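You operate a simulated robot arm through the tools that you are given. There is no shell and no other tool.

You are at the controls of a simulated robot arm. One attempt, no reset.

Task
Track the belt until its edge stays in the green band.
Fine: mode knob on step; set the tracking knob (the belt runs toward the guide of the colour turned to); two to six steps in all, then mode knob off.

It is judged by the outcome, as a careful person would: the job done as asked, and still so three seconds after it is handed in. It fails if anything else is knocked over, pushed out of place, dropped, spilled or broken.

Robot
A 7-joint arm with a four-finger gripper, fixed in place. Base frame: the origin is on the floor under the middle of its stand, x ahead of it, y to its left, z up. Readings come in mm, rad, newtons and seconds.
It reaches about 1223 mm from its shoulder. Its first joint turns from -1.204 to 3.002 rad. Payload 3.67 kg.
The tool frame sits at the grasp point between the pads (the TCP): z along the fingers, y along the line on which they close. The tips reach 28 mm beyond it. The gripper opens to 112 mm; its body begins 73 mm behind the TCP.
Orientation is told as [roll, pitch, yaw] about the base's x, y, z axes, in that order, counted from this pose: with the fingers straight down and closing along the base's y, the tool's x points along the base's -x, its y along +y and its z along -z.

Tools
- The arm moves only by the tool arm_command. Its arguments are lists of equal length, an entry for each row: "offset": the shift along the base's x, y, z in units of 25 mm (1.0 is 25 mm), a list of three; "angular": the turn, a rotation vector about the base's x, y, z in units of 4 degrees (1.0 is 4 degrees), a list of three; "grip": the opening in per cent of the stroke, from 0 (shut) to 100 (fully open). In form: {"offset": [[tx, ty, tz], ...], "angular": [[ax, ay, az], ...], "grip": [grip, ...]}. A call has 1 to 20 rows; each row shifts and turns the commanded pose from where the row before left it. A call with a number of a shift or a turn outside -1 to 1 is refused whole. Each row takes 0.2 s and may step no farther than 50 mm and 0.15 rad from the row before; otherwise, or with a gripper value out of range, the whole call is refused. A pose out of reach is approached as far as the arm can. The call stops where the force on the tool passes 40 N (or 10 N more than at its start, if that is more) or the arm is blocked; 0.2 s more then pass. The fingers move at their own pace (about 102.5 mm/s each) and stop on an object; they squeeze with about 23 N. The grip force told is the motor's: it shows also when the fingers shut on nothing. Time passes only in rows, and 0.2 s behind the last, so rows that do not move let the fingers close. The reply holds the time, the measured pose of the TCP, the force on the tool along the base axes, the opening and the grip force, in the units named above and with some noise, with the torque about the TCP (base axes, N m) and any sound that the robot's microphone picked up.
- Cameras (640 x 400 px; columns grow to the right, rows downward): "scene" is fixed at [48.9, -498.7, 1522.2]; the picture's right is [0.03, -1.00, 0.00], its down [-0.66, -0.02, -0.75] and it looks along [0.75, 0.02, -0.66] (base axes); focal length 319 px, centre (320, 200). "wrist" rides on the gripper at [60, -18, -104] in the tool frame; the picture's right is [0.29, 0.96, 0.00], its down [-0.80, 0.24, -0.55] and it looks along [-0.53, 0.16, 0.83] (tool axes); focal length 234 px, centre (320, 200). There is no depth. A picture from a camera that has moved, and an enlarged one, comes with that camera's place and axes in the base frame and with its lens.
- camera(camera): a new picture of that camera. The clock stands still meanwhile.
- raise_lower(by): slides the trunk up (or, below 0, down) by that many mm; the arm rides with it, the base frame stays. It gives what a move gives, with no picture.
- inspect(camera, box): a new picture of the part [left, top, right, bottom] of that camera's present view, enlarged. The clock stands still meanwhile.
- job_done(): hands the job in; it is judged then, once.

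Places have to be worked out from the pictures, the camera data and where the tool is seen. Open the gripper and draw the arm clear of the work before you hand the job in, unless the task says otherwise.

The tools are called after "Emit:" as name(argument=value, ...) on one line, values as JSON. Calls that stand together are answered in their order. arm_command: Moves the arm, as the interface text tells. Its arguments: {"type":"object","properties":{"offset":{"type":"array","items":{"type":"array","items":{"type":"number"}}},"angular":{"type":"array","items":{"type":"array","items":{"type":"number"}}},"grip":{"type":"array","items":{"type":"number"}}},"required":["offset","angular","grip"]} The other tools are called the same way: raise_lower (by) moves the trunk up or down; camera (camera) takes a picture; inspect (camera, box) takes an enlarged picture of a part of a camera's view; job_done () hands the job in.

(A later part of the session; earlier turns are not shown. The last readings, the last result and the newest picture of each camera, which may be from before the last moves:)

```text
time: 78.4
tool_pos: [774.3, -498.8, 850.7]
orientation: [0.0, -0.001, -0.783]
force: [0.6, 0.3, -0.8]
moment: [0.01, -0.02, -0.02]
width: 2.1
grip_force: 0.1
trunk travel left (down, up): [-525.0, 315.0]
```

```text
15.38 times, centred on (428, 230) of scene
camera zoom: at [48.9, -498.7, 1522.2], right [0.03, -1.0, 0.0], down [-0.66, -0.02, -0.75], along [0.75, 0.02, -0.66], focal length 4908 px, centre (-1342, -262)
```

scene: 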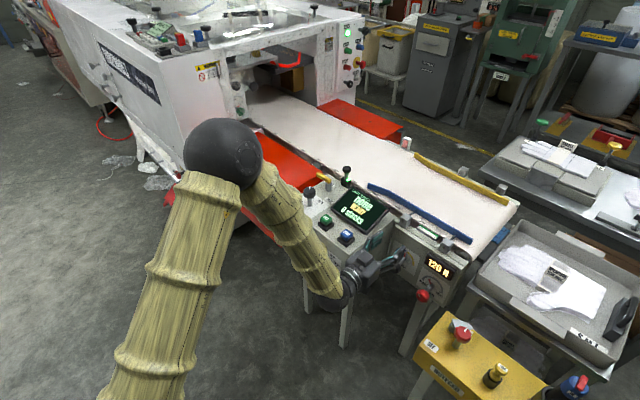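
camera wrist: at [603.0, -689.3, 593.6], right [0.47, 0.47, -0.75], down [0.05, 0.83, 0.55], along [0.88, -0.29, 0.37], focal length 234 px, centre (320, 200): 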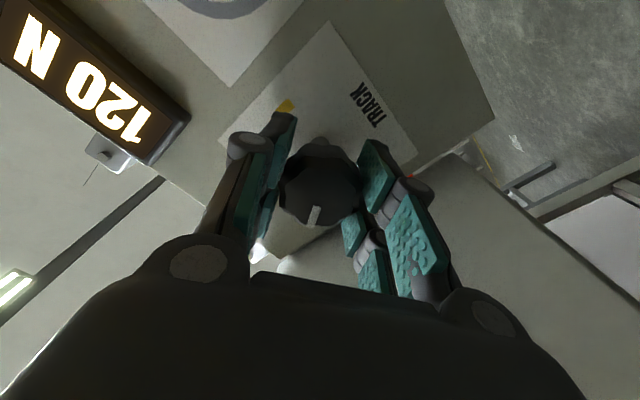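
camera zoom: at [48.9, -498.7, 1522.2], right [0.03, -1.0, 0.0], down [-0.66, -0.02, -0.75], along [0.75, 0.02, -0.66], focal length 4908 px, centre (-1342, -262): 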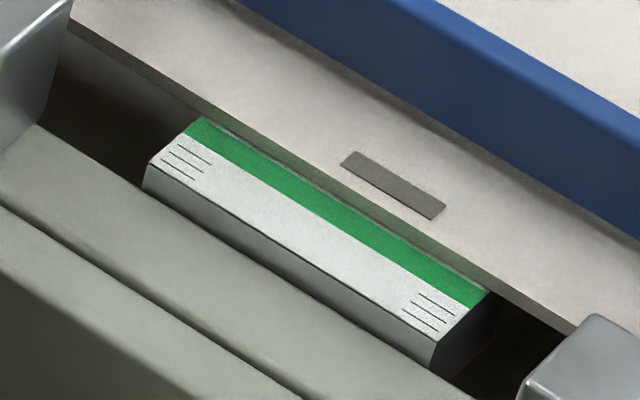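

Even with the knob just past neutral the belt drifted back toward yellow by about a tick spacing or more, so there is a natural drift and the zero-drift setting lies on the blue side. I take the top view again to measure precisely.

Emit:
arm_command(offset=[[0, 0, 1], [0, 0, 1], [0, 0, 1], [0, 0, 1], [0, 0, 0.4], [0.09, -0.96, 0], [0.09, -0.96, 0], [0.09, -0.96, 0], [0.09, -0.96, 0], [0.09, -0.96, 0], [0.09, -0.96, 0], [0.09, -0.96, 0], [0.09, -0.96, 0], [0.09, -0.96, 0], [0.09, -0.96, 0], [0.09, -0.96, 0], [0.09, -0.96, 0], [0.09, -0.96, 0]], angular=[[0, 0, 0], [0, 0, 0], [0, 0, 0], [0, 0, 0], [0, 0, 0], [0, 0, 0], [0, 0, 0], [0, 0, 0], [0, 0, 0], [0, 0, 0], [0, 0, 0], [0, 0, 0], [0, 0, 0], [0, 0, 0], [0, 0, 0], [0, 0, 0], [0, 0, 0], [0, 0, 0]], grip=[2, 2, 2, 2, 2, 2, 2, 2, 2, 2, 2, 2, 2, 2, 2, 2, 2, 2])

Emit:
inspect(camera="wrist", box=[262, 66, 294, 86])

Emit:
inspect(camera="wrist", box=[300, 78, 332, 98])

```text
time: 82.2
tool_pos: [805.8, -814.1, 959.1]
orientation: [0.001, 0.002, -0.785]
force: [1.4, -0.4, -1.2]
moment: [0.04, 0.04, 0.0]
width: 2.6
grip_force: 0.0
trunk travel left (down, up): [-525.0, 315.0]
```

```text
16.00 times, centred on (278, 76) of wrist
camera zoom: at [750.4, -783.9, 1063.8], right [0.47, 0.88, 0.0], down [0.73, -0.4, 0.55], along [0.49, -0.26, -0.83], focal length 3747 px, centre (992, 2184)
```

zoom: 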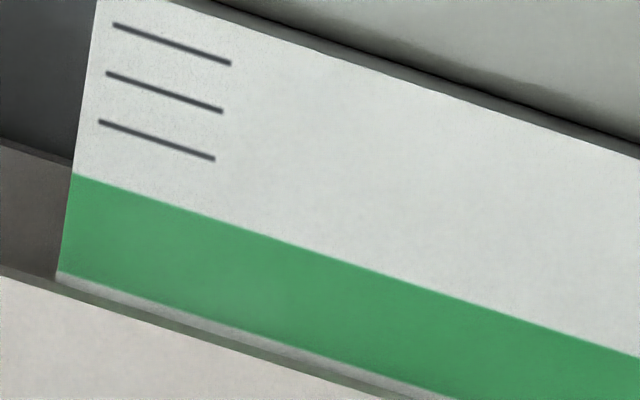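

```text
16.00 times, centred on (316, 88) of wrist
camera zoom: at [750.4, -783.9, 1063.8], right [0.47, 0.88, 0.0], down [0.73, -0.4, 0.55], along [0.49, -0.26, -0.83], focal length 3747 px, centre (384, 1992)
```

zoom: 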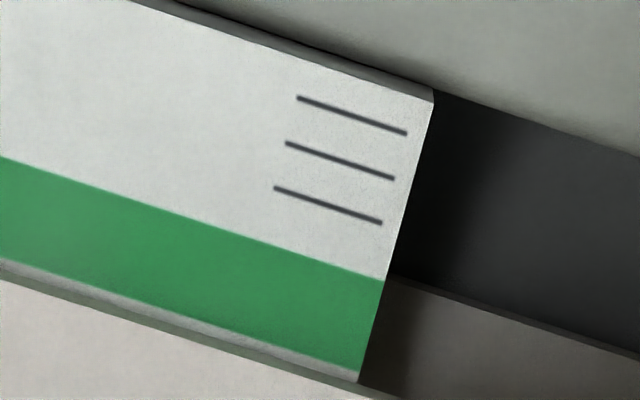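

The edge is now about 0.2 tick spacings beyond green on the yellow side. From the two steps (−1.6 at 32° blue, +1.5 at 4° yellow) zero drift should be near 13° blue. I'll set about 26° blue for one step to re-centre, then about 13° to hold. I go back to the knob.

Emit:
arm_command(offset=[[-0.95, 0.88, 0], [-0.95, 0.88, 0], [-0.95, 0.88, 0], [-0.95, 0.88, 0], [-0.95, 0.88, 0], [-0.95, 0.88, 0], [-0.95, 0.88, 0]], angular=[[0, 0, 0], [0, 0, 0], [0, 0, 0], [0, 0, 0], [0, 0, 0], [0, 0, 0], [0, 0, 0]], grip=[20, 40, 60, 60, 60, 60, 60])

Emit:
arm_command(offset=[[0, 0, 0], [0, 0, 0], [0, 0, 0], [0, 0, 0], [0, 0, 0], [0, 0, 0], [0, 0, 0], [0, 0, 0], [0, 0, 0], [0, 0, 0], [0, 0, 0], [0, 0, 0], [0, 0, 0], [0, 0, 0], [0, 0, 0], [0, 0, 0]], angular=[[-0.994, -0.994, 0], [-0.994, -0.994, 0], [-0.994, -0.994, 0], [-0.994, -0.994, 0], [-0.994, -0.994, 0], [-0.994, -0.994, 0], [-0.994, -0.994, 0], [-0.994, -0.994, 0], [-0.994, -0.994, 0], [-0.994, -0.994, 0], [-0.994, -0.994, 0], [-0.994, -0.994, 0], [-0.994, -0.994, 0], [-0.994, -0.994, 0], [-0.994, -0.994, 0], [-0.994, -0.994, 0]], grip=[60, 60, 60, 60, 60, 60, 60, 60, 60, 60, 60, 60, 60, 60, 60, 60])

Emit:
camera(camera="scene")

```text
time: 83.8
tool_pos: [636.1, -655.7, 964.3]
orientation: [0.0, -0.001, -0.782]
force: [0.0, 0.2, -0.3]
moment: [-0.04, -0.02, 0.02]
width: 67.1
grip_force: 0.0
trunk travel left (down, up): [-525.0, 315.0]
```

```text
time: 87.2
tool_pos: [638.0, -657.5, 960.1]
orientation: [-2.594, -1.57, 1.81]
force: [0.2, 0.7, -0.3]
moment: [-0.03, 0.01, -0.05]
width: 67.2
grip_force: 0.0
trunk travel left (down, up): [-525.0, 315.0]
```

```text
taken
```

scene: 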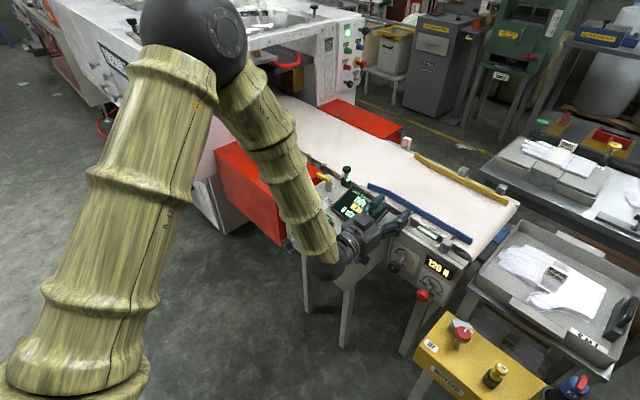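

Same pose as before. I lower the trunk by 326 mm, roll −4° to match the knob's present angle, and advance to just in front of it.

Emit:
raise_lower(by=-326)

Emit:
arm_command(offset=[[0, 0, 0], [0.62, -0.62, 0], [0.62, -0.62, 0], [0.62, -0.62, 0], [0, 0, 0]], angular=[[0.707, -0.707, 0], [0, 0, 0], [0, 0, 0], [0, 0, 0], [0, 0, 0]], grip=[60, 60, 60, 60, 60])

Emit:
inspect(camera="wrist", box=[256, 90, 384, 210])

```text
time: 90.4
tool_pos: [636.3, -657.4, 634.5]
orientation: [-2.31, -1.57, 1.525]
force: [1.0, 0.2, -0.5]
moment: [0.01, 0.01, -0.01]
width: 67.4
grip_force: 0.0
trunk travel left (down, up): [-199.0, 641.0]
```

```text
time: 91.6
tool_pos: [682.1, -703.5, 633.9]
orientation: [1.579, -1.503, -2.366]
force: [-0.8, 0.5, -0.2]
moment: [0.01, 0.02, -0.01]
width: 67.1
grip_force: 0.0
trunk travel left (down, up): [-199.0, 641.0]
```

```text
3.33 times, centred on (320, 150) of wrist
camera zoom: at [599.9, -638.7, 573.3], right [0.69, 0.69, -0.22], down [-0.26, 0.52, 0.81], along [0.68, -0.5, 0.54], focal length 781 px, centre (320, 367)
```

zoom: 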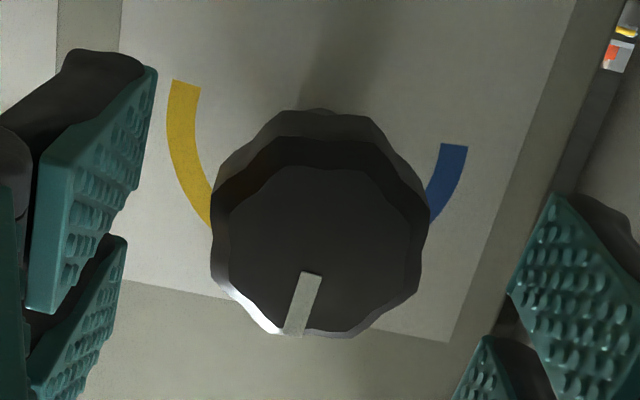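

Centred again. I advance the final 36 mm, close, and turn 30° toward blue (from 4° yellow to about 26° blue).

Emit:
arm_command(offset=[[0.515, -0.515, 0], [0.515, -0.515, 0], [0, 0, 0], [0, 0, 0], [0, 0, 0], [0, 0, 0]], angular=[[0, 0, 0], [0, 0, 0], [0, 0, 0], [0, 0, 0], [0, 0, 0], [0, 0, 0]], grip=[60, 60, 60, 35, 10, 10])

Emit:
arm_command(offset=[[0, 0, 0], [0, 0, 0], [0, 0, 0], [0, 0, 0], [0, 0, 0], [0, 0, 0], [0, 0, 0], [0, 0, 0], [0, 0, 0]], angular=[[-0.663, 0.663, 0], [-0.663, 0.663, 0], [-0.663, 0.663, 0], [-0.663, 0.663, 0], [-0.663, 0.663, 0], [-0.663, 0.663, 0], [-0.663, 0.663, 0], [-0.663, 0.663, 0], [0, 0, 0]], grip=[10, 10, 10, 10, 10, 10, 10, 10, 10])

Emit:
inspect(camera="scene", box=[380, 235, 430, 270])

```text
time: 93.0
tool_pos: [709.7, -731.3, 635.6]
orientation: [1.584, -1.502, -2.368]
force: [4.0, -1.4, 1.3]
moment: [0.03, 0.0, 0.06]
width: 39.7
grip_force: 45.0
trunk travel left (down, up): [-199.0, 641.0]
```

```text
time: 95.0
tool_pos: [709.8, -730.8, 634.9]
orientation: [-1.573, -1.116, 0.788]
force: [19.2, -22.6, 9.1]
moment: [0.12, 0.18, 0.02]
width: 39.3
grip_force: 44.6
trunk travel left (down, up): [-199.0, 641.0]
```

```text
11.43 times, centred on (405, 252) of scene
camera zoom: at [48.9, -498.7, 1522.2], right [0.03, -1.0, 0.0], down [-0.66, -0.02, -0.75], along [0.75, 0.02, -0.66], focal length 3646 px, centre (-651, -400)
```

zoom: 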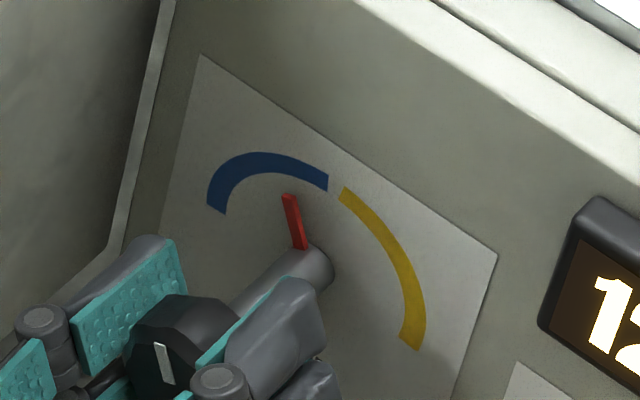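

The knob reads about 26° blue. I release, back out, un-roll and raise the trunk again.

Emit:
arm_command(offset=[[0, 0, 0], [0, 0, 0], [0, 0, 0], [-0.6, 0.6, 0], [-0.7, 0.7, 0], [-0.7, 0.7, 0], [-0.7, 0.7, 0], [-0.15, 0.15, 0], [0, 0, 0], [0, 0, 0], [0, 0, 0], [0, 0, 0], [0, 0, 0], [0, 0, 0]], angular=[[0, 0, 0], [0, 0, 0], [0, 0, 0], [0, 0, 0], [0, 0, 0], [0, 0, 0], [0, 0, 0], [0, 0, 0], [0.766, -0.766, 0], [0.766, -0.766, 0], [0.766, -0.766, 0], [0.766, -0.766, 0], [0.766, -0.766, 0], [0.766, -0.766, 0]], grip=[45, 60, 60, 60, 60, 60, 60, 60, 60, 60, 60, 60, 60, 60])

Emit:
inspect(camera="scene", box=[380, 235, 430, 270])

Emit:
raise_lower(by=326)

```text
time: 98.0
tool_pos: [638.2, -658.3, 635.3]
orientation: [3.139, -1.572, 2.36]
force: [-0.2, -0.9, -0.6]
moment: [0.01, 0.03, -0.02]
width: 67.2
grip_force: 0.0
trunk travel left (down, up): [-199.0, 641.0]
```

```text
11.43 times, centred on (405, 252) of scene
camera zoom: at [48.9, -498.7, 1522.2], right [0.03, -1.0, 0.0], down [-0.66, -0.02, -0.75], along [0.75, 0.02, -0.66], focal length 3646 px, centre (-651, -400)
```

zoom: 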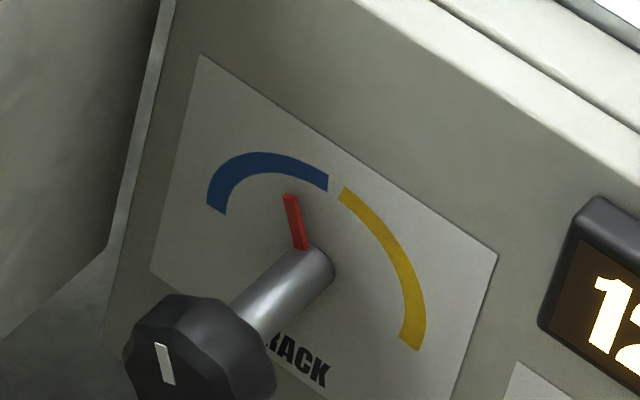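

```text
time: 101.2
tool_pos: [637.8, -659.2, 960.6]
orientation: [-2.028, -1.57, 1.245]
force: [-0.2, -0.5, 0.0]
moment: [0.0, 0.0, 0.01]
width: 67.3
grip_force: 0.1
trunk travel left (down, up): [-525.0, 315.0]
```

The knob holds its setting. I pitch to vertical, close the fingers, move over the step button and down to just above it.

Emit:
arm_command(offset=[[0, 0, 0], [0, 0, 0], [0, 0, 0], [0, 0, 0], [0, 0, 0], [0, 0, 0], [0, 0, 0], [0, 0, 0], [0, 0, 0], [0, 0, 0], [0, 0, 0], [0, 0, 0], [0, 0, 0], [0, 0, 0], [0, 0, 0], [0, 0, 0]], angular=[[0.994, 0.994, 0], [0.994, 0.994, 0], [0.994, 0.994, 0], [0.994, 0.994, 0], [0.994, 0.994, 0], [0.994, 0.994, 0], [0.994, 0.994, 0], [0.994, 0.994, 0], [0.994, 0.994, 0], [0.994, 0.994, 0], [0.994, 0.994, 0], [0.994, 0.994, 0], [0.994, 0.994, 0], [0.994, 0.994, 0], [0.994, 0.994, 0], [0.994, 0.994, 0]], grip=[50, 40, 30, 20, 10, 5, 2, 2, 2, 2, 2, 2, 2, 2, 2, 2])

Emit:
arm_command(offset=[[0.79, 0.91, 0], [0.79, 0.91, 0], [0.79, 0.91, 0], [0.79, 0.91, 0], [0.79, 0.91, 0], [0.79, 0.91, 0], [0.79, 0.91, 0], [0, 0, -1], [0, 0, -1], [0, 0, -1], [0, 0, -1], [0, 0, -0.4], [0, 0, 0]], angular=[[0, 0, 0], [0, 0, 0], [0, 0, 0], [0, 0, 0], [0, 0, 0], [0, 0, 0], [0, 0, 0], [0, 0, 0], [0, 0, 0], [0, 0, 0], [0, 0, 0], [0, 0, 0], [0, 0, 0]], grip=[2, 2, 2, 2, 2, 2, 2, 2, 2, 2, 2, 2, 2])

Emit:
inspect(camera="scene", box=[310, 190, 360, 230])

```text
time: 104.6
tool_pos: [637.3, -659.5, 959.7]
orientation: [0.0, 0.005, -0.785]
force: [0.0, -0.4, -1.0]
moment: [0.0, -0.02, 0.03]
width: 2.2
grip_force: 0.0
trunk travel left (down, up): [-525.0, 315.0]
```

```text
time: 107.4
tool_pos: [776.5, -500.7, 850.5]
orientation: [0.0, 0.0, -0.783]
force: [0.0, 0.3, 0.2]
moment: [0.01, 0.0, -0.02]
width: 2.5
grip_force: 0.0
trunk travel left (down, up): [-525.0, 315.0]
```

```text
10.00 times, centred on (335, 210) of scene
camera zoom: at [48.9, -498.7, 1522.2], right [0.03, -1.0, 0.0], down [-0.66, -0.02, -0.75], along [0.75, 0.02, -0.66], focal length 3190 px, centre (170, 100)
```

zoom: 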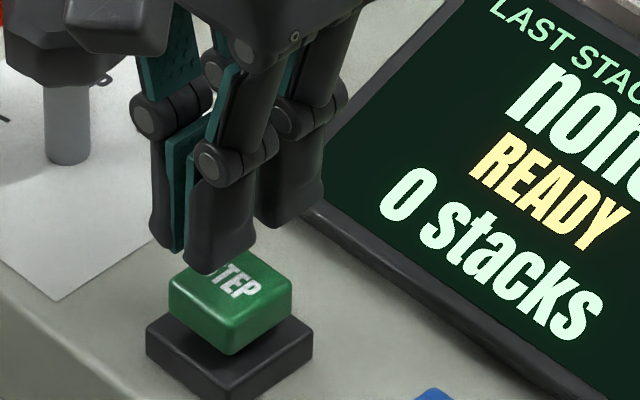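

Aligned above STEP. I go down and press in small increments to the click level for step three.

Emit:
arm_command(offset=[[0, 0, -0.5], [0, 0, -0.4], [0, 0, -0.1], [0, 0, -0.08], [0, 0, -0.08]], angular=[[0, 0, 0], [0, 0, 0], [0, 0, 0], [0, 0, 0], [0, 0, 0]], grip=[2, 2, 2, 2, 2])

Emit:
inspect(camera="scene", box=[310, 180, 400, 240])

```text
time: 108.6
tool_pos: [775.3, -499.9, 822.0]
orientation: [-0.001, 0.002, -0.783]
force: [1.1, -0.9, 1.2]
moment: [-0.04, -0.01, 0.03]
width: 6.1
grip_force: 35.6
trunk travel left (down, up): [-525.0, 315.0]
heard: click
```

```text
6.67 times, centred on (355, 210) of scene
camera zoom: at [48.9, -498.7, 1522.2], right [0.03, -1.0, 0.0], down [-0.66, -0.02, -0.75], along [0.75, 0.02, -0.66], focal length 2127 px, centre (87, 133)
```

zoom: 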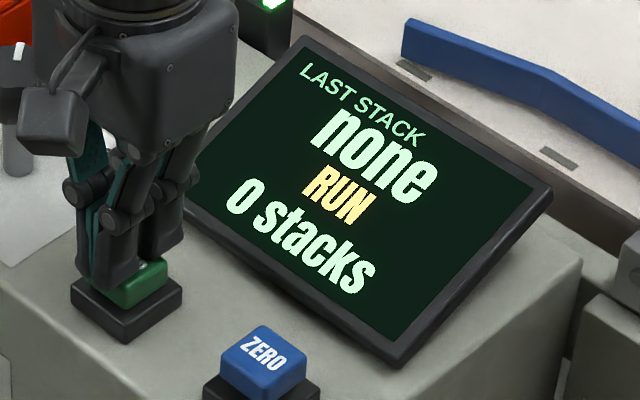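

Step three is running. I lift off, wait for READY, and go to the top view to measure the edge.

Emit:
arm_command(offset=[[0, 0, 0.3], [0, 0, 0.6], [0, 0, 0.2], [0, 0, 0], [0, 0, 0], [0, 0, 0], [0, 0, 0], [0, 0, 0], [0, 0, 0]], angular=[[0, 0, 0], [0, 0, 0], [0, 0, 0], [0, 0, 0], [0, 0, 0], [0, 0, 0], [0, 0, 0], [0, 0, 0], [0, 0, 0]], grip=[2, 2, 2, 2, 2, 2, 2, 2, 2])

Emit:
inspect(camera="scene", box=[310, 160, 450, 250])

Emit:
arm_command(offset=[[0, 0, 1], [0, 0, 1], [0, 0, 1], [0, 0, 1], [0, 0, 0.4], [0.09, -0.96, 0], [0.09, -0.96, 0], [0.09, -0.96, 0], [0.09, -0.96, 0], [0.09, -0.96, 0], [0.09, -0.96, 0], [0.09, -0.96, 0], [0.09, -0.96, 0], [0.09, -0.96, 0], [0.09, -0.96, 0], [0.09, -0.96, 0], [0.09, -0.96, 0], [0.09, -0.96, 0]], angular=[[0, 0, 0], [0, 0, 0], [0, 0, 0], [0, 0, 0], [0, 0, 0], [0, 0, 0], [0, 0, 0], [0, 0, 0], [0, 0, 0], [0, 0, 0], [0, 0, 0], [0, 0, 0], [0, 0, 0], [0, 0, 0], [0, 0, 0], [0, 0, 0], [0, 0, 0], [0, 0, 0]], grip=[2, 2, 2, 2, 2, 2, 2, 2, 2, 2, 2, 2, 2, 2, 2, 2, 2, 2])

Emit:
inspect(camera="wrist", box=[262, 66, 294, 86])

Emit:
inspect(camera="wrist", box=[300, 78, 332, 98])

```text
time: 110.6
tool_pos: [776.2, -499.4, 849.0]
orientation: [-0.001, -0.001, -0.783]
force: [-1.0, 0.1, 0.0]
moment: [0.0, -0.01, -0.04]
width: 2.0
grip_force: 0.1
trunk travel left (down, up): [-525.0, 315.0]
```

```text
4.44 times, centred on (380, 205) of scene
camera zoom: at [48.9, -498.7, 1522.2], right [0.03, -1.0, 0.0], down [-0.66, -0.02, -0.75], along [0.75, 0.02, -0.66], focal length 1418 px, centre (53, 178)
```

zoom: 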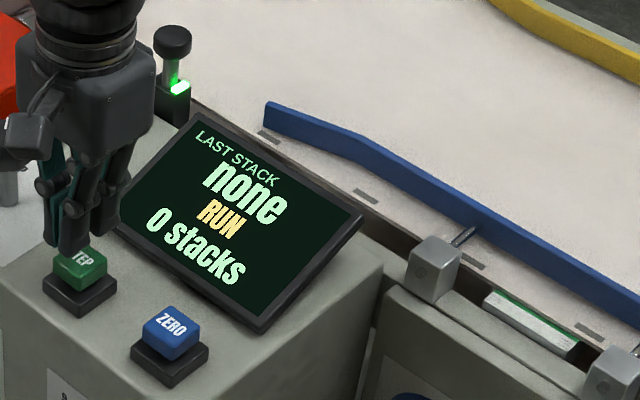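

```text
time: 114.4
tool_pos: [804.2, -811.8, 957.8]
orientation: [0.003, 0.003, -0.783]
force: [-0.3, -0.5, 0.5]
moment: [-0.01, -0.02, -0.02]
width: 2.1
grip_force: 0.0
trunk travel left (down, up): [-525.0, 315.0]
```

```text
16.00 times, centred on (278, 76) of wrist
camera zoom: at [750.4, -782.6, 1061.3], right [0.47, 0.88, 0.0], down [0.73, -0.39, 0.55], along [0.49, -0.26, -0.83], focal length 3747 px, centre (992, 2184)
```

zoom: 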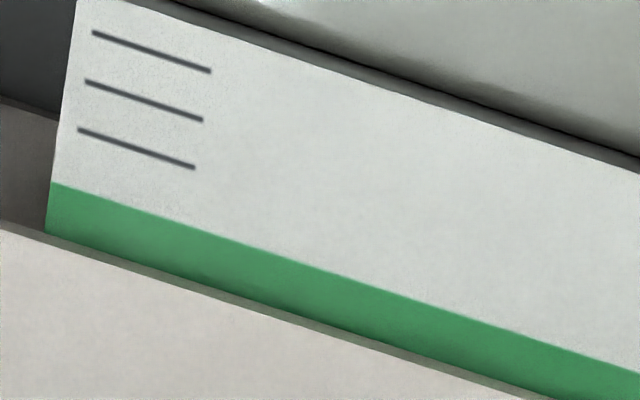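

```text
16.00 times, centred on (316, 88) of wrist
camera zoom: at [750.4, -782.6, 1061.3], right [0.47, 0.88, 0.0], down [0.73, -0.39, 0.55], along [0.49, -0.26, -0.83], focal length 3747 px, centre (384, 1992)
```

zoom: 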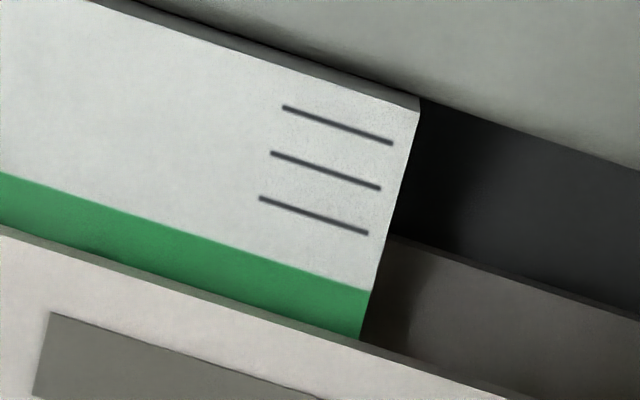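

The edge is now in the middle of the green band (about 1.0 of 2.0 spacings), as the drift model predicted. To make it stay, I turn the knob back to about 13° blue (zero drift), then verify with a fourth step. Back to the knob.

Emit:
arm_command(offset=[[-0.95, 0.875, 0], [-0.95, 0.875, 0], [-0.95, 0.875, 0], [-0.95, 0.875, 0], [-0.95, 0.875, 0], [-0.95, 0.875, 0], [-0.95, 0.875, 0]], angular=[[0, 0, 0], [0, 0, 0], [0, 0, 0], [0, 0, 0], [0, 0, 0], [0, 0, 0], [0, 0, 0]], grip=[20, 40, 60, 60, 60, 60, 60])

Emit:
arm_command(offset=[[0, 0, 0], [0, 0, 0], [0, 0, 0], [0, 0, 0], [0, 0, 0], [0, 0, 0], [0, 0, 0], [0, 0, 0], [0, 0, 0], [0, 0, 0], [0, 0, 0], [0, 0, 0], [0, 0, 0], [0, 0, 0], [0, 0, 0], [0, 0, 0]], angular=[[-0.994, -0.994, 0], [-0.994, -0.994, 0], [-0.994, -0.994, 0], [-0.994, -0.994, 0], [-0.994, -0.994, 0], [-0.994, -0.994, 0], [-0.994, -0.994, 0], [-0.994, -0.994, 0], [-0.994, -0.994, 0], [-0.994, -0.994, 0], [-0.994, -0.994, 0], [-0.994, -0.994, 0], [-0.994, -0.994, 0], [-0.994, -0.994, 0], [-0.994, -0.994, 0], [-0.994, -0.994, 0]], grip=[60, 60, 60, 60, 60, 60, 60, 60, 60, 60, 60, 60, 60, 60, 60, 60])

Emit:
inspect(camera="scene", box=[290, 150, 450, 270])

```text
time: 116.0
tool_pos: [636.5, -654.3, 959.2]
orientation: [0.0, -0.001, -0.782]
force: [-0.3, -0.1, 0.3]
moment: [-0.03, 0.01, -0.02]
width: 67.1
grip_force: 0.1
trunk travel left (down, up): [-525.0, 315.0]
```

```text
time: 119.4
tool_pos: [637.5, -658.4, 959.1]
orientation: [-2.441, -1.568, 1.655]
force: [-0.5, 0.6, 0.2]
moment: [-0.03, -0.01, 0.03]
width: 67.1
grip_force: 0.1
trunk travel left (down, up): [-525.0, 315.0]
```

```text
3.33 times, centred on (370, 210) of scene
camera zoom: at [48.9, -498.7, 1522.2], right [0.03, -1.0, 0.0], down [-0.66, -0.02, -0.75], along [0.75, 0.02, -0.66], focal length 1063 px, centre (153, 167)
```

zoom: 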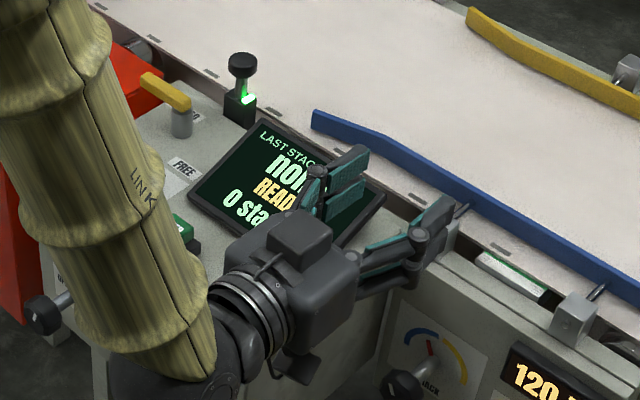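

READY is shown. I lower 325 mm, roll 26° to match the knob, and advance to just in front.

Emit:
raise_lower(by=-325)

Emit:
arm_command(offset=[[0, 0, 0], [0, 0, 0], [0, 0, 0], [0, 0, 0], [0, 0, 0], [0, 0, 0], [0.62, -0.62, 0], [0.62, -0.62, 0], [0.62, -0.62, 0], [0, 0, 0]], angular=[[-0.766, 0.766, 0], [-0.766, 0.766, 0], [-0.766, 0.766, 0], [-0.766, 0.766, 0], [-0.766, 0.766, 0], [-0.766, 0.766, 0], [0, 0, 0], [0, 0, 0], [0, 0, 0], [0, 0, 0]], grip=[60, 60, 60, 60, 60, 60, 60, 60, 60, 60])

Emit:
inspect(camera="wrist", box=[256, 90, 384, 210])

```text
time: 122.6
tool_pos: [637.6, -656.7, 633.1]
orientation: [-2.166, -1.569, 1.383]
force: [0.1, -0.2, 1.6]
moment: [-0.01, -0.01, -0.01]
width: 67.1
grip_force: 0.1
trunk travel left (down, up): [-200.0, 640.0]
```

```text
time: 124.8
tool_pos: [684.7, -705.3, 633.5]
orientation: [-1.571, -1.116, 0.787]
force: [0.3, 0.3, -0.2]
moment: [0.01, 0.01, 0.02]
width: 67.4
grip_force: 0.0
trunk travel left (down, up): [-200.0, 640.0]
```

```text
3.33 times, centred on (320, 150) of wrist
camera zoom: at [581.6, -660.2, 588.5], right [0.52, 0.52, -0.68], down [0.01, 0.79, 0.61], along [0.85, -0.32, 0.41], focal length 781 px, centre (320, 367)
```

zoom: 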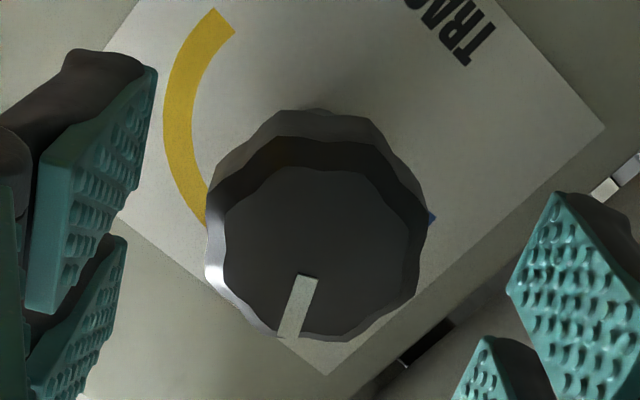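

Centred on the knob. I advance 36 mm, close, and turn back 13° (clockwise from the front) to the zero-drift setting.

Emit:
arm_command(offset=[[0.51, -0.51, 0], [0.51, -0.51, 0], [0, 0, 0], [0, 0, 0], [0, 0, 0], [0, 0, 0]], angular=[[0, 0, 0], [0, 0, 0], [0, 0, 0], [0, 0, 0], [0, 0, 0], [0, 0, 0]], grip=[60, 60, 60, 35, 10, 10])

Emit:
arm_command(offset=[[0, 0, 0], [0, 0, 0], [0, 0, 0], [0, 0, 0], [0, 0, 0]], angular=[[0.575, -0.575, 0], [0.575, -0.575, 0], [0.575, -0.575, 0], [0.575, -0.575, 0], [0, 0, 0]], grip=[10, 10, 10, 10, 10])

Emit:
inspect(camera="scene", box=[380, 235, 430, 270])

```text
time: 126.2
tool_pos: [710.6, -731.3, 632.9]
orientation: [-1.573, -1.117, 0.787]
force: [-3.2, -12.3, 8.6]
moment: [0.06, 0.04, -0.27]
width: 40.0
grip_force: 45.1
trunk travel left (down, up): [-200.0, 640.0]
```

```text
time: 127.4
tool_pos: [710.0, -730.2, 634.3]
orientation: [-1.575, -1.346, 0.789]
force: [-16.3, -10.3, 8.8]
moment: [0.1, 0.12, -0.41]
width: 39.7
grip_force: 45.0
trunk travel left (down, up): [-200.0, 640.0]
```

```text
11.43 times, centred on (405, 252) of scene
camera zoom: at [48.9, -498.7, 1522.2], right [0.03, -1.0, 0.0], down [-0.66, -0.02, -0.75], along [0.75, 0.02, -0.66], focal length 3646 px, centre (-651, -400)
```

zoom: 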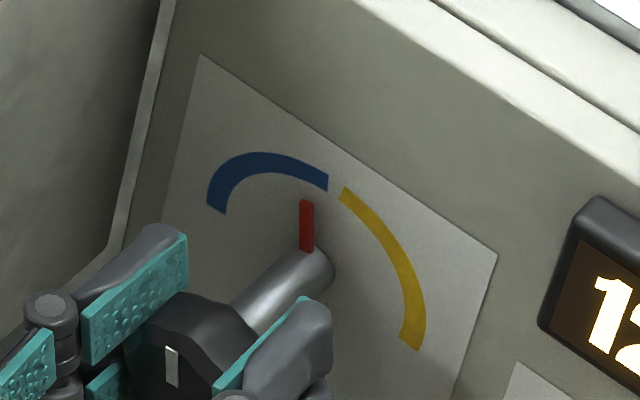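

The knob is now at about 13° blue. I release, back out, un-roll and raise.

Emit:
arm_command(offset=[[0, 0, 0], [0, 0, 0], [0, 0, 0], [-0.6, 0.6, 0], [-0.7, 0.7, 0], [-0.7, 0.7, 0], [-0.7, 0.7, 0], [-0.15, 0.15, 0], [0, 0, 0], [0, 0, 0], [0, 0, 0], [0, 0, 0]], angular=[[0, 0, 0], [0, 0, 0], [0, 0, 0], [0, 0, 0], [0, 0, 0], [0, 0, 0], [0, 0, 0], [0, 0, 0], [0.575, -0.575, 0], [0.575, -0.575, 0], [0.575, -0.575, 0], [0.575, -0.575, 0]], grip=[45, 60, 60, 60, 60, 60, 60, 60, 60, 60, 60, 60])

Emit:
inspect(camera="scene", box=[380, 235, 430, 270])

Emit:
raise_lower(by=325)

```text
time: 130.0
tool_pos: [638.4, -658.4, 634.3]
orientation: [1.868, -1.567, -2.653]
force: [0.5, 0.2, -0.5]
moment: [0.03, 0.0, -0.02]
width: 67.2
grip_force: 0.0
trunk travel left (down, up): [-200.0, 640.0]
```

```text
11.43 times, centred on (405, 252) of scene
camera zoom: at [48.9, -498.7, 1522.2], right [0.03, -1.0, 0.0], down [-0.66, -0.02, -0.75], along [0.75, 0.02, -0.66], focal length 3646 px, centre (-651, -400)
```

zoom: 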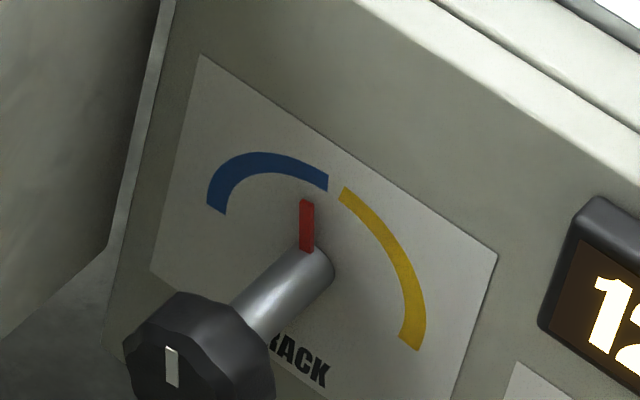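

```text
time: 133.2
tool_pos: [638.3, -658.7, 959.9]
orientation: [2.937, -1.572, 2.559]
force: [-0.7, 0.1, -0.7]
moment: [0.03, -0.05, 0.01]
width: 67.2
grip_force: 0.1
trunk travel left (down, up): [-525.0, 315.0]
```

The setting held. I pitch down, close, and go over the step button for the fourth step.

Emit:
arm_command(offset=[[0, 0, 0], [0, 0, 0], [0, 0, 0], [0, 0, 0], [0, 0, 0], [0, 0, 0], [0, 0, 0], [0, 0, 0], [0, 0, 0], [0, 0, 0], [0, 0, 0], [0, 0, 0], [0, 0, 0], [0, 0, 0], [0, 0, 0], [0, 0, 0]], angular=[[0.994, 0.994, 0], [0.994, 0.994, 0], [0.994, 0.994, 0], [0.994, 0.994, 0], [0.994, 0.994, 0], [0.994, 0.994, 0], [0.994, 0.994, 0], [0.994, 0.994, 0], [0.994, 0.994, 0], [0.994, 0.994, 0], [0.994, 0.994, 0], [0.994, 0.994, 0], [0.994, 0.994, 0], [0.994, 0.994, 0], [0.994, 0.994, 0], [0.994, 0.994, 0]], grip=[50, 40, 30, 20, 10, 5, 2, 2, 2, 2, 2, 2, 2, 2, 2, 2])

Emit:
arm_command(offset=[[0.79, 0.91, 0], [0.79, 0.91, 0], [0.79, 0.91, 0], [0.79, 0.91, 0], [0.79, 0.91, 0], [0.79, 0.91, 0], [0.79, 0.91, 0], [0, 0, -1], [0, 0, -1], [0, 0, -1], [0, 0, -1], [0, 0, -0.4], [0, 0, 0]], angular=[[0, 0, 0], [0, 0, 0], [0, 0, 0], [0, 0, 0], [0, 0, 0], [0, 0, 0], [0, 0, 0], [0, 0, 0], [0, 0, 0], [0, 0, 0], [0, 0, 0], [0, 0, 0], [0, 0, 0]], grip=[2, 2, 2, 2, 2, 2, 2, 2, 2, 2, 2, 2, 2])

Emit:
inspect(camera="scene", box=[310, 190, 360, 230])

```text
time: 136.6
tool_pos: [640.0, -660.3, 958.0]
orientation: [0.001, 0.004, -0.784]
force: [-0.5, 0.9, 0.5]
moment: [0.02, 0.0, 0.02]
width: 2.3
grip_force: 0.0
trunk travel left (down, up): [-525.0, 315.0]
```

```text
time: 139.4
tool_pos: [776.5, -497.6, 848.4]
orientation: [0.0, 0.0, -0.784]
force: [0.0, 0.0, 0.0]
moment: [0.0, 0.02, 0.03]
width: 1.9
grip_force: 0.1
trunk travel left (down, up): [-525.0, 315.0]
```

```text
10.00 times, centred on (335, 210) of scene
camera zoom: at [48.9, -498.7, 1522.2], right [0.03, -1.0, 0.0], down [-0.66, -0.02, -0.75], along [0.75, 0.02, -0.66], focal length 3190 px, centre (170, 100)
```

zoom: 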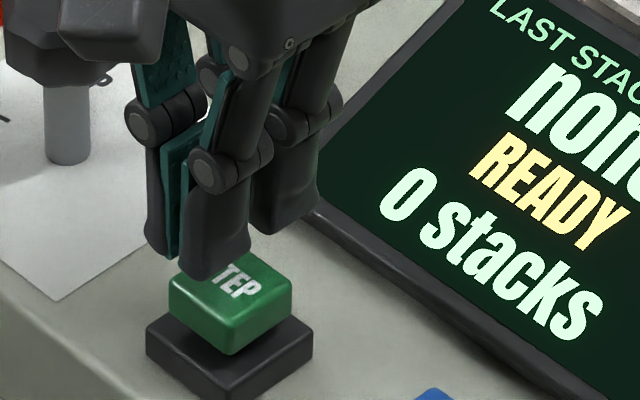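

Aligned above STEP. I press the fourth step in small increments.

Emit:
arm_command(offset=[[0, 0, -0.5], [0, 0, -0.35], [0, 0, -0.1], [0, 0, -0.08], [0, 0, -0.08]], angular=[[0, 0, 0], [0, 0, 0], [0, 0, 0], [0, 0, 0], [0, 0, 0]], grip=[2, 2, 2, 2, 2])

Emit:
inspect(camera="scene", box=[310, 180, 400, 240])

```text
time: 140.6
tool_pos: [777.6, -498.9, 820.6]
orientation: [0.001, 0.0, -0.786]
force: [-1.0, 1.3, 2.1]
moment: [0.0, 0.0, -0.02]
width: 5.8
grip_force: 36.4
trunk travel left (down, up): [-525.0, 315.0]
heard: click
```

```text
6.67 times, centred on (355, 210) of scene
camera zoom: at [48.9, -498.7, 1522.2], right [0.03, -1.0, 0.0], down [-0.66, -0.02, -0.75], along [0.75, 0.02, -0.66], focal length 2127 px, centre (87, 133)
```

zoom: 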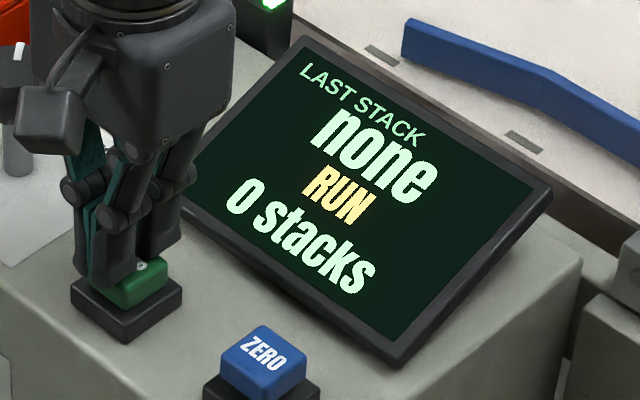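

Step four is running. I lift off, wait, and go to the top view to see whether the edge stayed.

Emit:
arm_command(offset=[[0, 0, 0.3], [0, 0, 0.6], [0, 0, 0.22], [0, 0, 0], [0, 0, 0], [0, 0, 0], [0, 0, 0], [0, 0, 0], [0, 0, 0], [0, 0, 0], [0, 0, 0]], angular=[[0, 0, 0], [0, 0, 0], [0, 0, 0], [0, 0, 0], [0, 0, 0], [0, 0, 0], [0, 0, 0], [0, 0, 0], [0, 0, 0], [0, 0, 0], [0, 0, 0]], grip=[2, 2, 2, 2, 2, 2, 2, 2, 2, 2, 2])

Emit:
inspect(camera="scene", box=[310, 160, 450, 250])

Emit:
arm_command(offset=[[0, 0, 1], [0, 0, 1], [0, 0, 1], [0, 0, 1], [0, 0, 0.4], [0.09, -0.96, 0], [0.09, -0.96, 0], [0.09, -0.96, 0], [0.09, -0.96, 0], [0.09, -0.96, 0], [0.09, -0.96, 0], [0.09, -0.96, 0], [0.09, -0.96, 0], [0.09, -0.96, 0], [0.09, -0.96, 0], [0.09, -0.96, 0], [0.09, -0.96, 0], [0.09, -0.96, 0]], angular=[[0, 0, 0], [0, 0, 0], [0, 0, 0], [0, 0, 0], [0, 0, 0], [0, 0, 0], [0, 0, 0], [0, 0, 0], [0, 0, 0], [0, 0, 0], [0, 0, 0], [0, 0, 0], [0, 0, 0], [0, 0, 0], [0, 0, 0], [0, 0, 0], [0, 0, 0], [0, 0, 0]], grip=[2, 2, 2, 2, 2, 2, 2, 2, 2, 2, 2, 2, 2, 2, 2, 2, 2, 2])

Emit:
inspect(camera="wrist", box=[262, 66, 294, 86])

Emit:
inspect(camera="wrist", box=[300, 78, 332, 98])

```text
time: 143.0
tool_pos: [777.3, -498.8, 850.4]
orientation: [0.001, 0.0, -0.784]
force: [-0.1, -0.3, 0.5]
moment: [0.0, 0.03, 0.01]
width: 1.9
grip_force: 0.1
trunk travel left (down, up): [-525.0, 315.0]
```

```text
4.44 times, centred on (380, 205) of scene
camera zoom: at [48.9, -498.7, 1522.2], right [0.03, -1.0, 0.0], down [-0.66, -0.02, -0.75], along [0.75, 0.02, -0.66], focal length 1418 px, centre (53, 178)
```

zoom: 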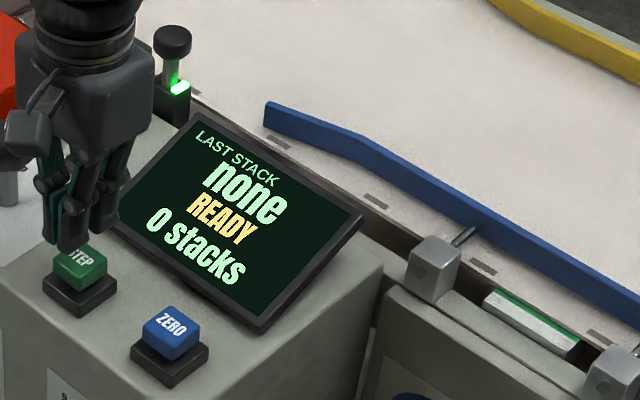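

```text
time: 146.8
tool_pos: [806.8, -813.5, 957.3]
orientation: [0.001, 0.004, -0.786]
force: [-0.3, 0.3, 0.3]
moment: [0.03, 0.04, 0.03]
width: 2.4
grip_force: 0.0
trunk travel left (down, up): [-525.0, 315.0]
```

```text
16.00 times, centred on (278, 76) of wrist
camera zoom: at [751.9, -783.3, 1061.6], right [0.47, 0.88, 0.0], down [0.73, -0.4, 0.55], along [0.49, -0.26, -0.83], focal length 3747 px, centre (992, 2184)
```

zoom: 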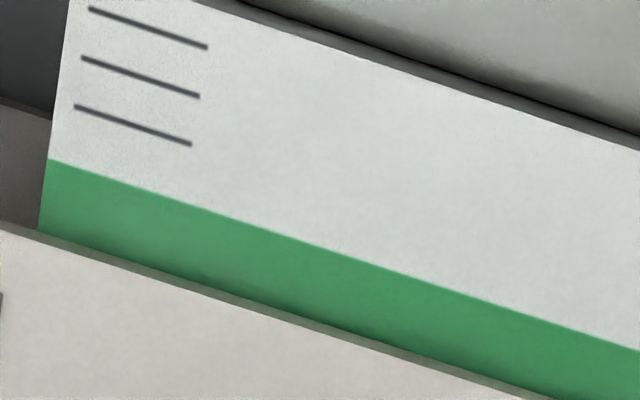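

```text
16.00 times, centred on (316, 88) of wrist
camera zoom: at [751.9, -783.3, 1061.6], right [0.47, 0.88, 0.0], down [0.73, -0.4, 0.55], along [0.49, -0.26, -0.83], focal length 3747 px, centre (384, 1992)
```

zoom: 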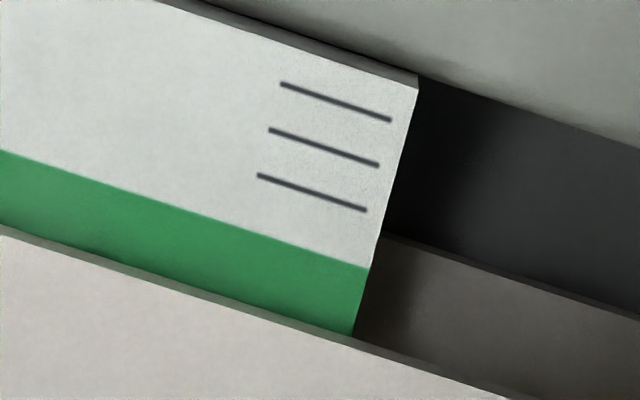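

At 13° blue the edge drifted slightly to about 1.5 of 2.0 spacings: still in green, and all four steps fit a settling position that depends on the knob (about 1.0 at 22° blue). For a safe margin I set about 22° and take one more (fifth) step.

Emit:
arm_command(offset=[[-0.95, 0.88, 0], [-0.95, 0.88, 0], [-0.95, 0.88, 0], [-0.95, 0.88, 0], [-0.95, 0.88, 0], [-0.95, 0.88, 0], [-0.95, 0.88, 0]], angular=[[0, 0, 0], [0, 0, 0], [0, 0, 0], [0, 0, 0], [0, 0, 0], [0, 0, 0], [0, 0, 0]], grip=[20, 40, 60, 60, 60, 60, 60])

Emit:
arm_command(offset=[[0, 0, 0], [0, 0, 0], [0, 0, 0], [0, 0, 0], [0, 0, 0], [0, 0, 0], [0, 0, 0], [0, 0, 0], [0, 0, 0], [0, 0, 0], [0, 0, 0], [0, 0, 0], [0, 0, 0], [0, 0, 0], [0, 0, 0], [0, 0, 0]], angular=[[-0.994, -0.994, 0], [-0.994, -0.994, 0], [-0.994, -0.994, 0], [-0.994, -0.994, 0], [-0.994, -0.994, 0], [-0.994, -0.994, 0], [-0.994, -0.994, 0], [-0.994, -0.994, 0], [-0.994, -0.994, 0], [-0.994, -0.994, 0], [-0.994, -0.994, 0], [-0.994, -0.994, 0], [-0.994, -0.994, 0], [-0.994, -0.994, 0], [-0.994, -0.994, 0], [-0.994, -0.994, 0]], grip=[60, 60, 60, 60, 60, 60, 60, 60, 60, 60, 60, 60, 60, 60, 60, 60])

```text
time: 148.4
tool_pos: [637.9, -655.9, 961.3]
orientation: [-0.001, -0.001, -0.785]
force: [-0.2, 0.1, -0.1]
moment: [-0.03, 0.0, 0.03]
width: 67.4
grip_force: 0.1
trunk travel left (down, up): [-525.0, 315.0]
```

```text
time: 151.8
tool_pos: [639.0, -657.7, 959.4]
orientation: [-2.95, -1.569, 2.166]
force: [0.5, -0.5, 0.5]
moment: [0.01, -0.02, 0.01]
width: 67.1
grip_force: 0.1
trunk travel left (down, up): [-525.0, 315.0]
```

I lower 325 mm, roll 13° to match the knob, and advance to just in front.

Emit:
raise_lower(by=-325)

Emit:
arm_command(offset=[[0, 0, 0], [0, 0, 0], [0, 0, 0], [0, 0, 0], [0.62, -0.62, 0], [0.62, -0.62, 0], [0.62, -0.62, 0], [0, 0, 0]], angular=[[-0.575, 0.575, 0], [-0.575, 0.575, 0], [-0.575, 0.575, 0], [-0.575, 0.575, 0], [0, 0, 0], [0, 0, 0], [0, 0, 0], [0, 0, 0]], grip=[60, 60, 60, 60, 60, 60, 60, 60])

Emit:
inspect(camera="wrist", box=[256, 90, 384, 210])

```text
time: 155.1
tool_pos: [639.2, -656.3, 634.6]
orientation: [3.113, -1.571, 2.388]
force: [-0.3, 0.6, 0.5]
moment: [-0.05, -0.03, -0.01]
width: 67.3
grip_force: 0.0
trunk travel left (down, up): [-200.0, 640.0]
```

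```text
time: 156.8
tool_pos: [685.4, -704.1, 632.9]
orientation: [-1.573, -1.343, 0.787]
force: [-0.4, 0.7, -0.3]
moment: [0.0, -0.02, 0.02]
width: 67.3
grip_force: 0.0
trunk travel left (down, up): [-200.0, 640.0]
```

```text
3.33 times, centred on (320, 150) of wrist
camera zoom: at [590.6, -651.3, 579.7], right [0.61, 0.61, -0.5], down [-0.1, 0.68, 0.72], along [0.78, -0.39, 0.48], focal length 781 px, centre (320, 367)
```

zoom: 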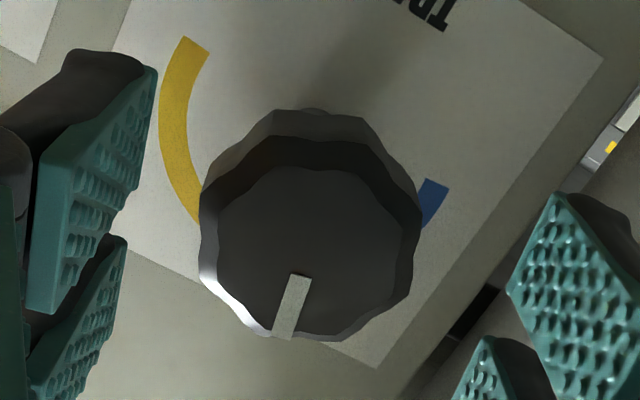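

The knob is about 2 mm off to the left in this view. I correct by that amount, advance 36 mm, close, and turn 9° toward blue.

Emit:
arm_command(offset=[[-0.044, -0.044, 0.034], [0.51, -0.51, 0], [0.51, -0.51, 0], [0, 0, 0], [0, 0, 0], [0, 0, 0], [0, 0, 0]], angular=[[0, 0, 0], [0, 0, 0], [0, 0, 0], [0, 0, 0], [0, 0, 0], [0, 0, 0], [0, 0, 0]], grip=[60, 60, 60, 60, 35, 10, 10])

Emit:
arm_command(offset=[[0, 0, 0], [0, 0, 0], [0, 0, 0], [0, 0, 0]], angular=[[-0.53, 0.53, 0], [-0.53, 0.53, 0], [-0.53, 0.53, 0], [0, 0, 0]], grip=[10, 10, 10, 10])

Emit:
inspect(camera="scene", box=[380, 235, 430, 270])

```text
time: 158.4
tool_pos: [711.2, -731.4, 635.4]
orientation: [-1.573, -1.344, 0.788]
force: [-3.0, -6.3, 1.9]
moment: [0.07, 0.09, -0.22]
width: 39.6
grip_force: 45.2
trunk travel left (down, up): [-200.0, 640.0]
```

```text
time: 159.4
tool_pos: [710.5, -731.8, 635.7]
orientation: [-1.571, -1.187, 0.787]
force: [6.4, -17.2, 2.9]
moment: [-0.26, -0.27, 0.0]
width: 39.6
grip_force: 44.7
trunk travel left (down, up): [-200.0, 640.0]
```

```text
11.43 times, centred on (405, 252) of scene
camera zoom: at [48.9, -498.7, 1522.2], right [0.03, -1.0, 0.0], down [-0.66, -0.02, -0.75], along [0.75, 0.02, -0.66], focal length 3646 px, centre (-651, -400)
```

zoom: 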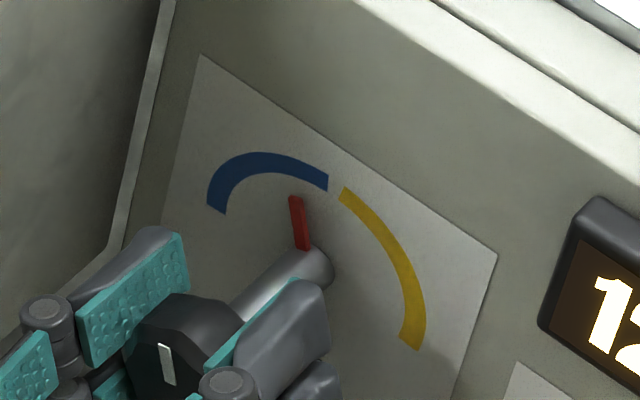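

The knob is at about 22° blue. I release, back out, un-roll 22° and raise the trunk.

Emit:
arm_command(offset=[[0, 0, 0], [0, 0, 0], [0, 0, 0], [-0.6, 0.6, 0], [-0.7, 0.7, 0], [-0.7, 0.7, 0], [-0.7, 0.7, 0], [-0.15, 0.15, 0], [0, 0, 0], [0, 0, 0], [0, 0, 0], [0, 0, 0], [0, 0, 0], [0, 0, 0]], angular=[[0, 0, 0], [0, 0, 0], [0, 0, 0], [0, 0, 0], [0, 0, 0], [0, 0, 0], [0, 0, 0], [0, 0, 0], [0.648, -0.648, 0], [0.648, -0.648, 0], [0.648, -0.648, 0], [0.648, -0.648, 0], [0.648, -0.648, 0], [0.648, -0.648, 0]], grip=[45, 60, 60, 60, 60, 60, 60, 60, 60, 60, 60, 60, 60, 60])

Emit:
inspect(camera="scene", box=[380, 235, 430, 270])

Emit:
raise_lower(by=325)

```text
time: 162.4
tool_pos: [637.4, -659.3, 634.0]
orientation: [2.692, -1.569, 2.807]
force: [-0.7, -0.4, -0.3]
moment: [-0.01, -0.02, -0.04]
width: 67.1
grip_force: 0.1
trunk travel left (down, up): [-200.0, 640.0]
```

```text
11.43 times, centred on (405, 252) of scene
camera zoom: at [48.9, -498.7, 1522.2], right [0.03, -1.0, 0.0], down [-0.66, -0.02, -0.75], along [0.75, 0.02, -0.66], focal length 3646 px, centre (-651, -400)
```

zoom: 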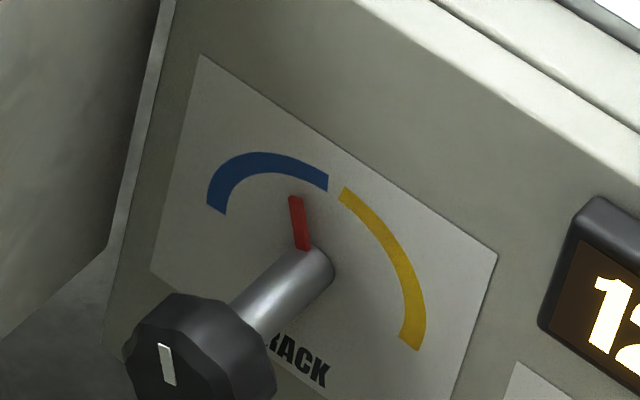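

```text
time: 165.7
tool_pos: [639.2, -659.1, 959.0]
orientation: [-2.408, -1.571, 1.623]
force: [0.2, -0.1, -0.2]
moment: [-0.04, -0.02, 0.03]
width: 67.2
grip_force: 0.0
trunk travel left (down, up): [-525.0, 315.0]
```

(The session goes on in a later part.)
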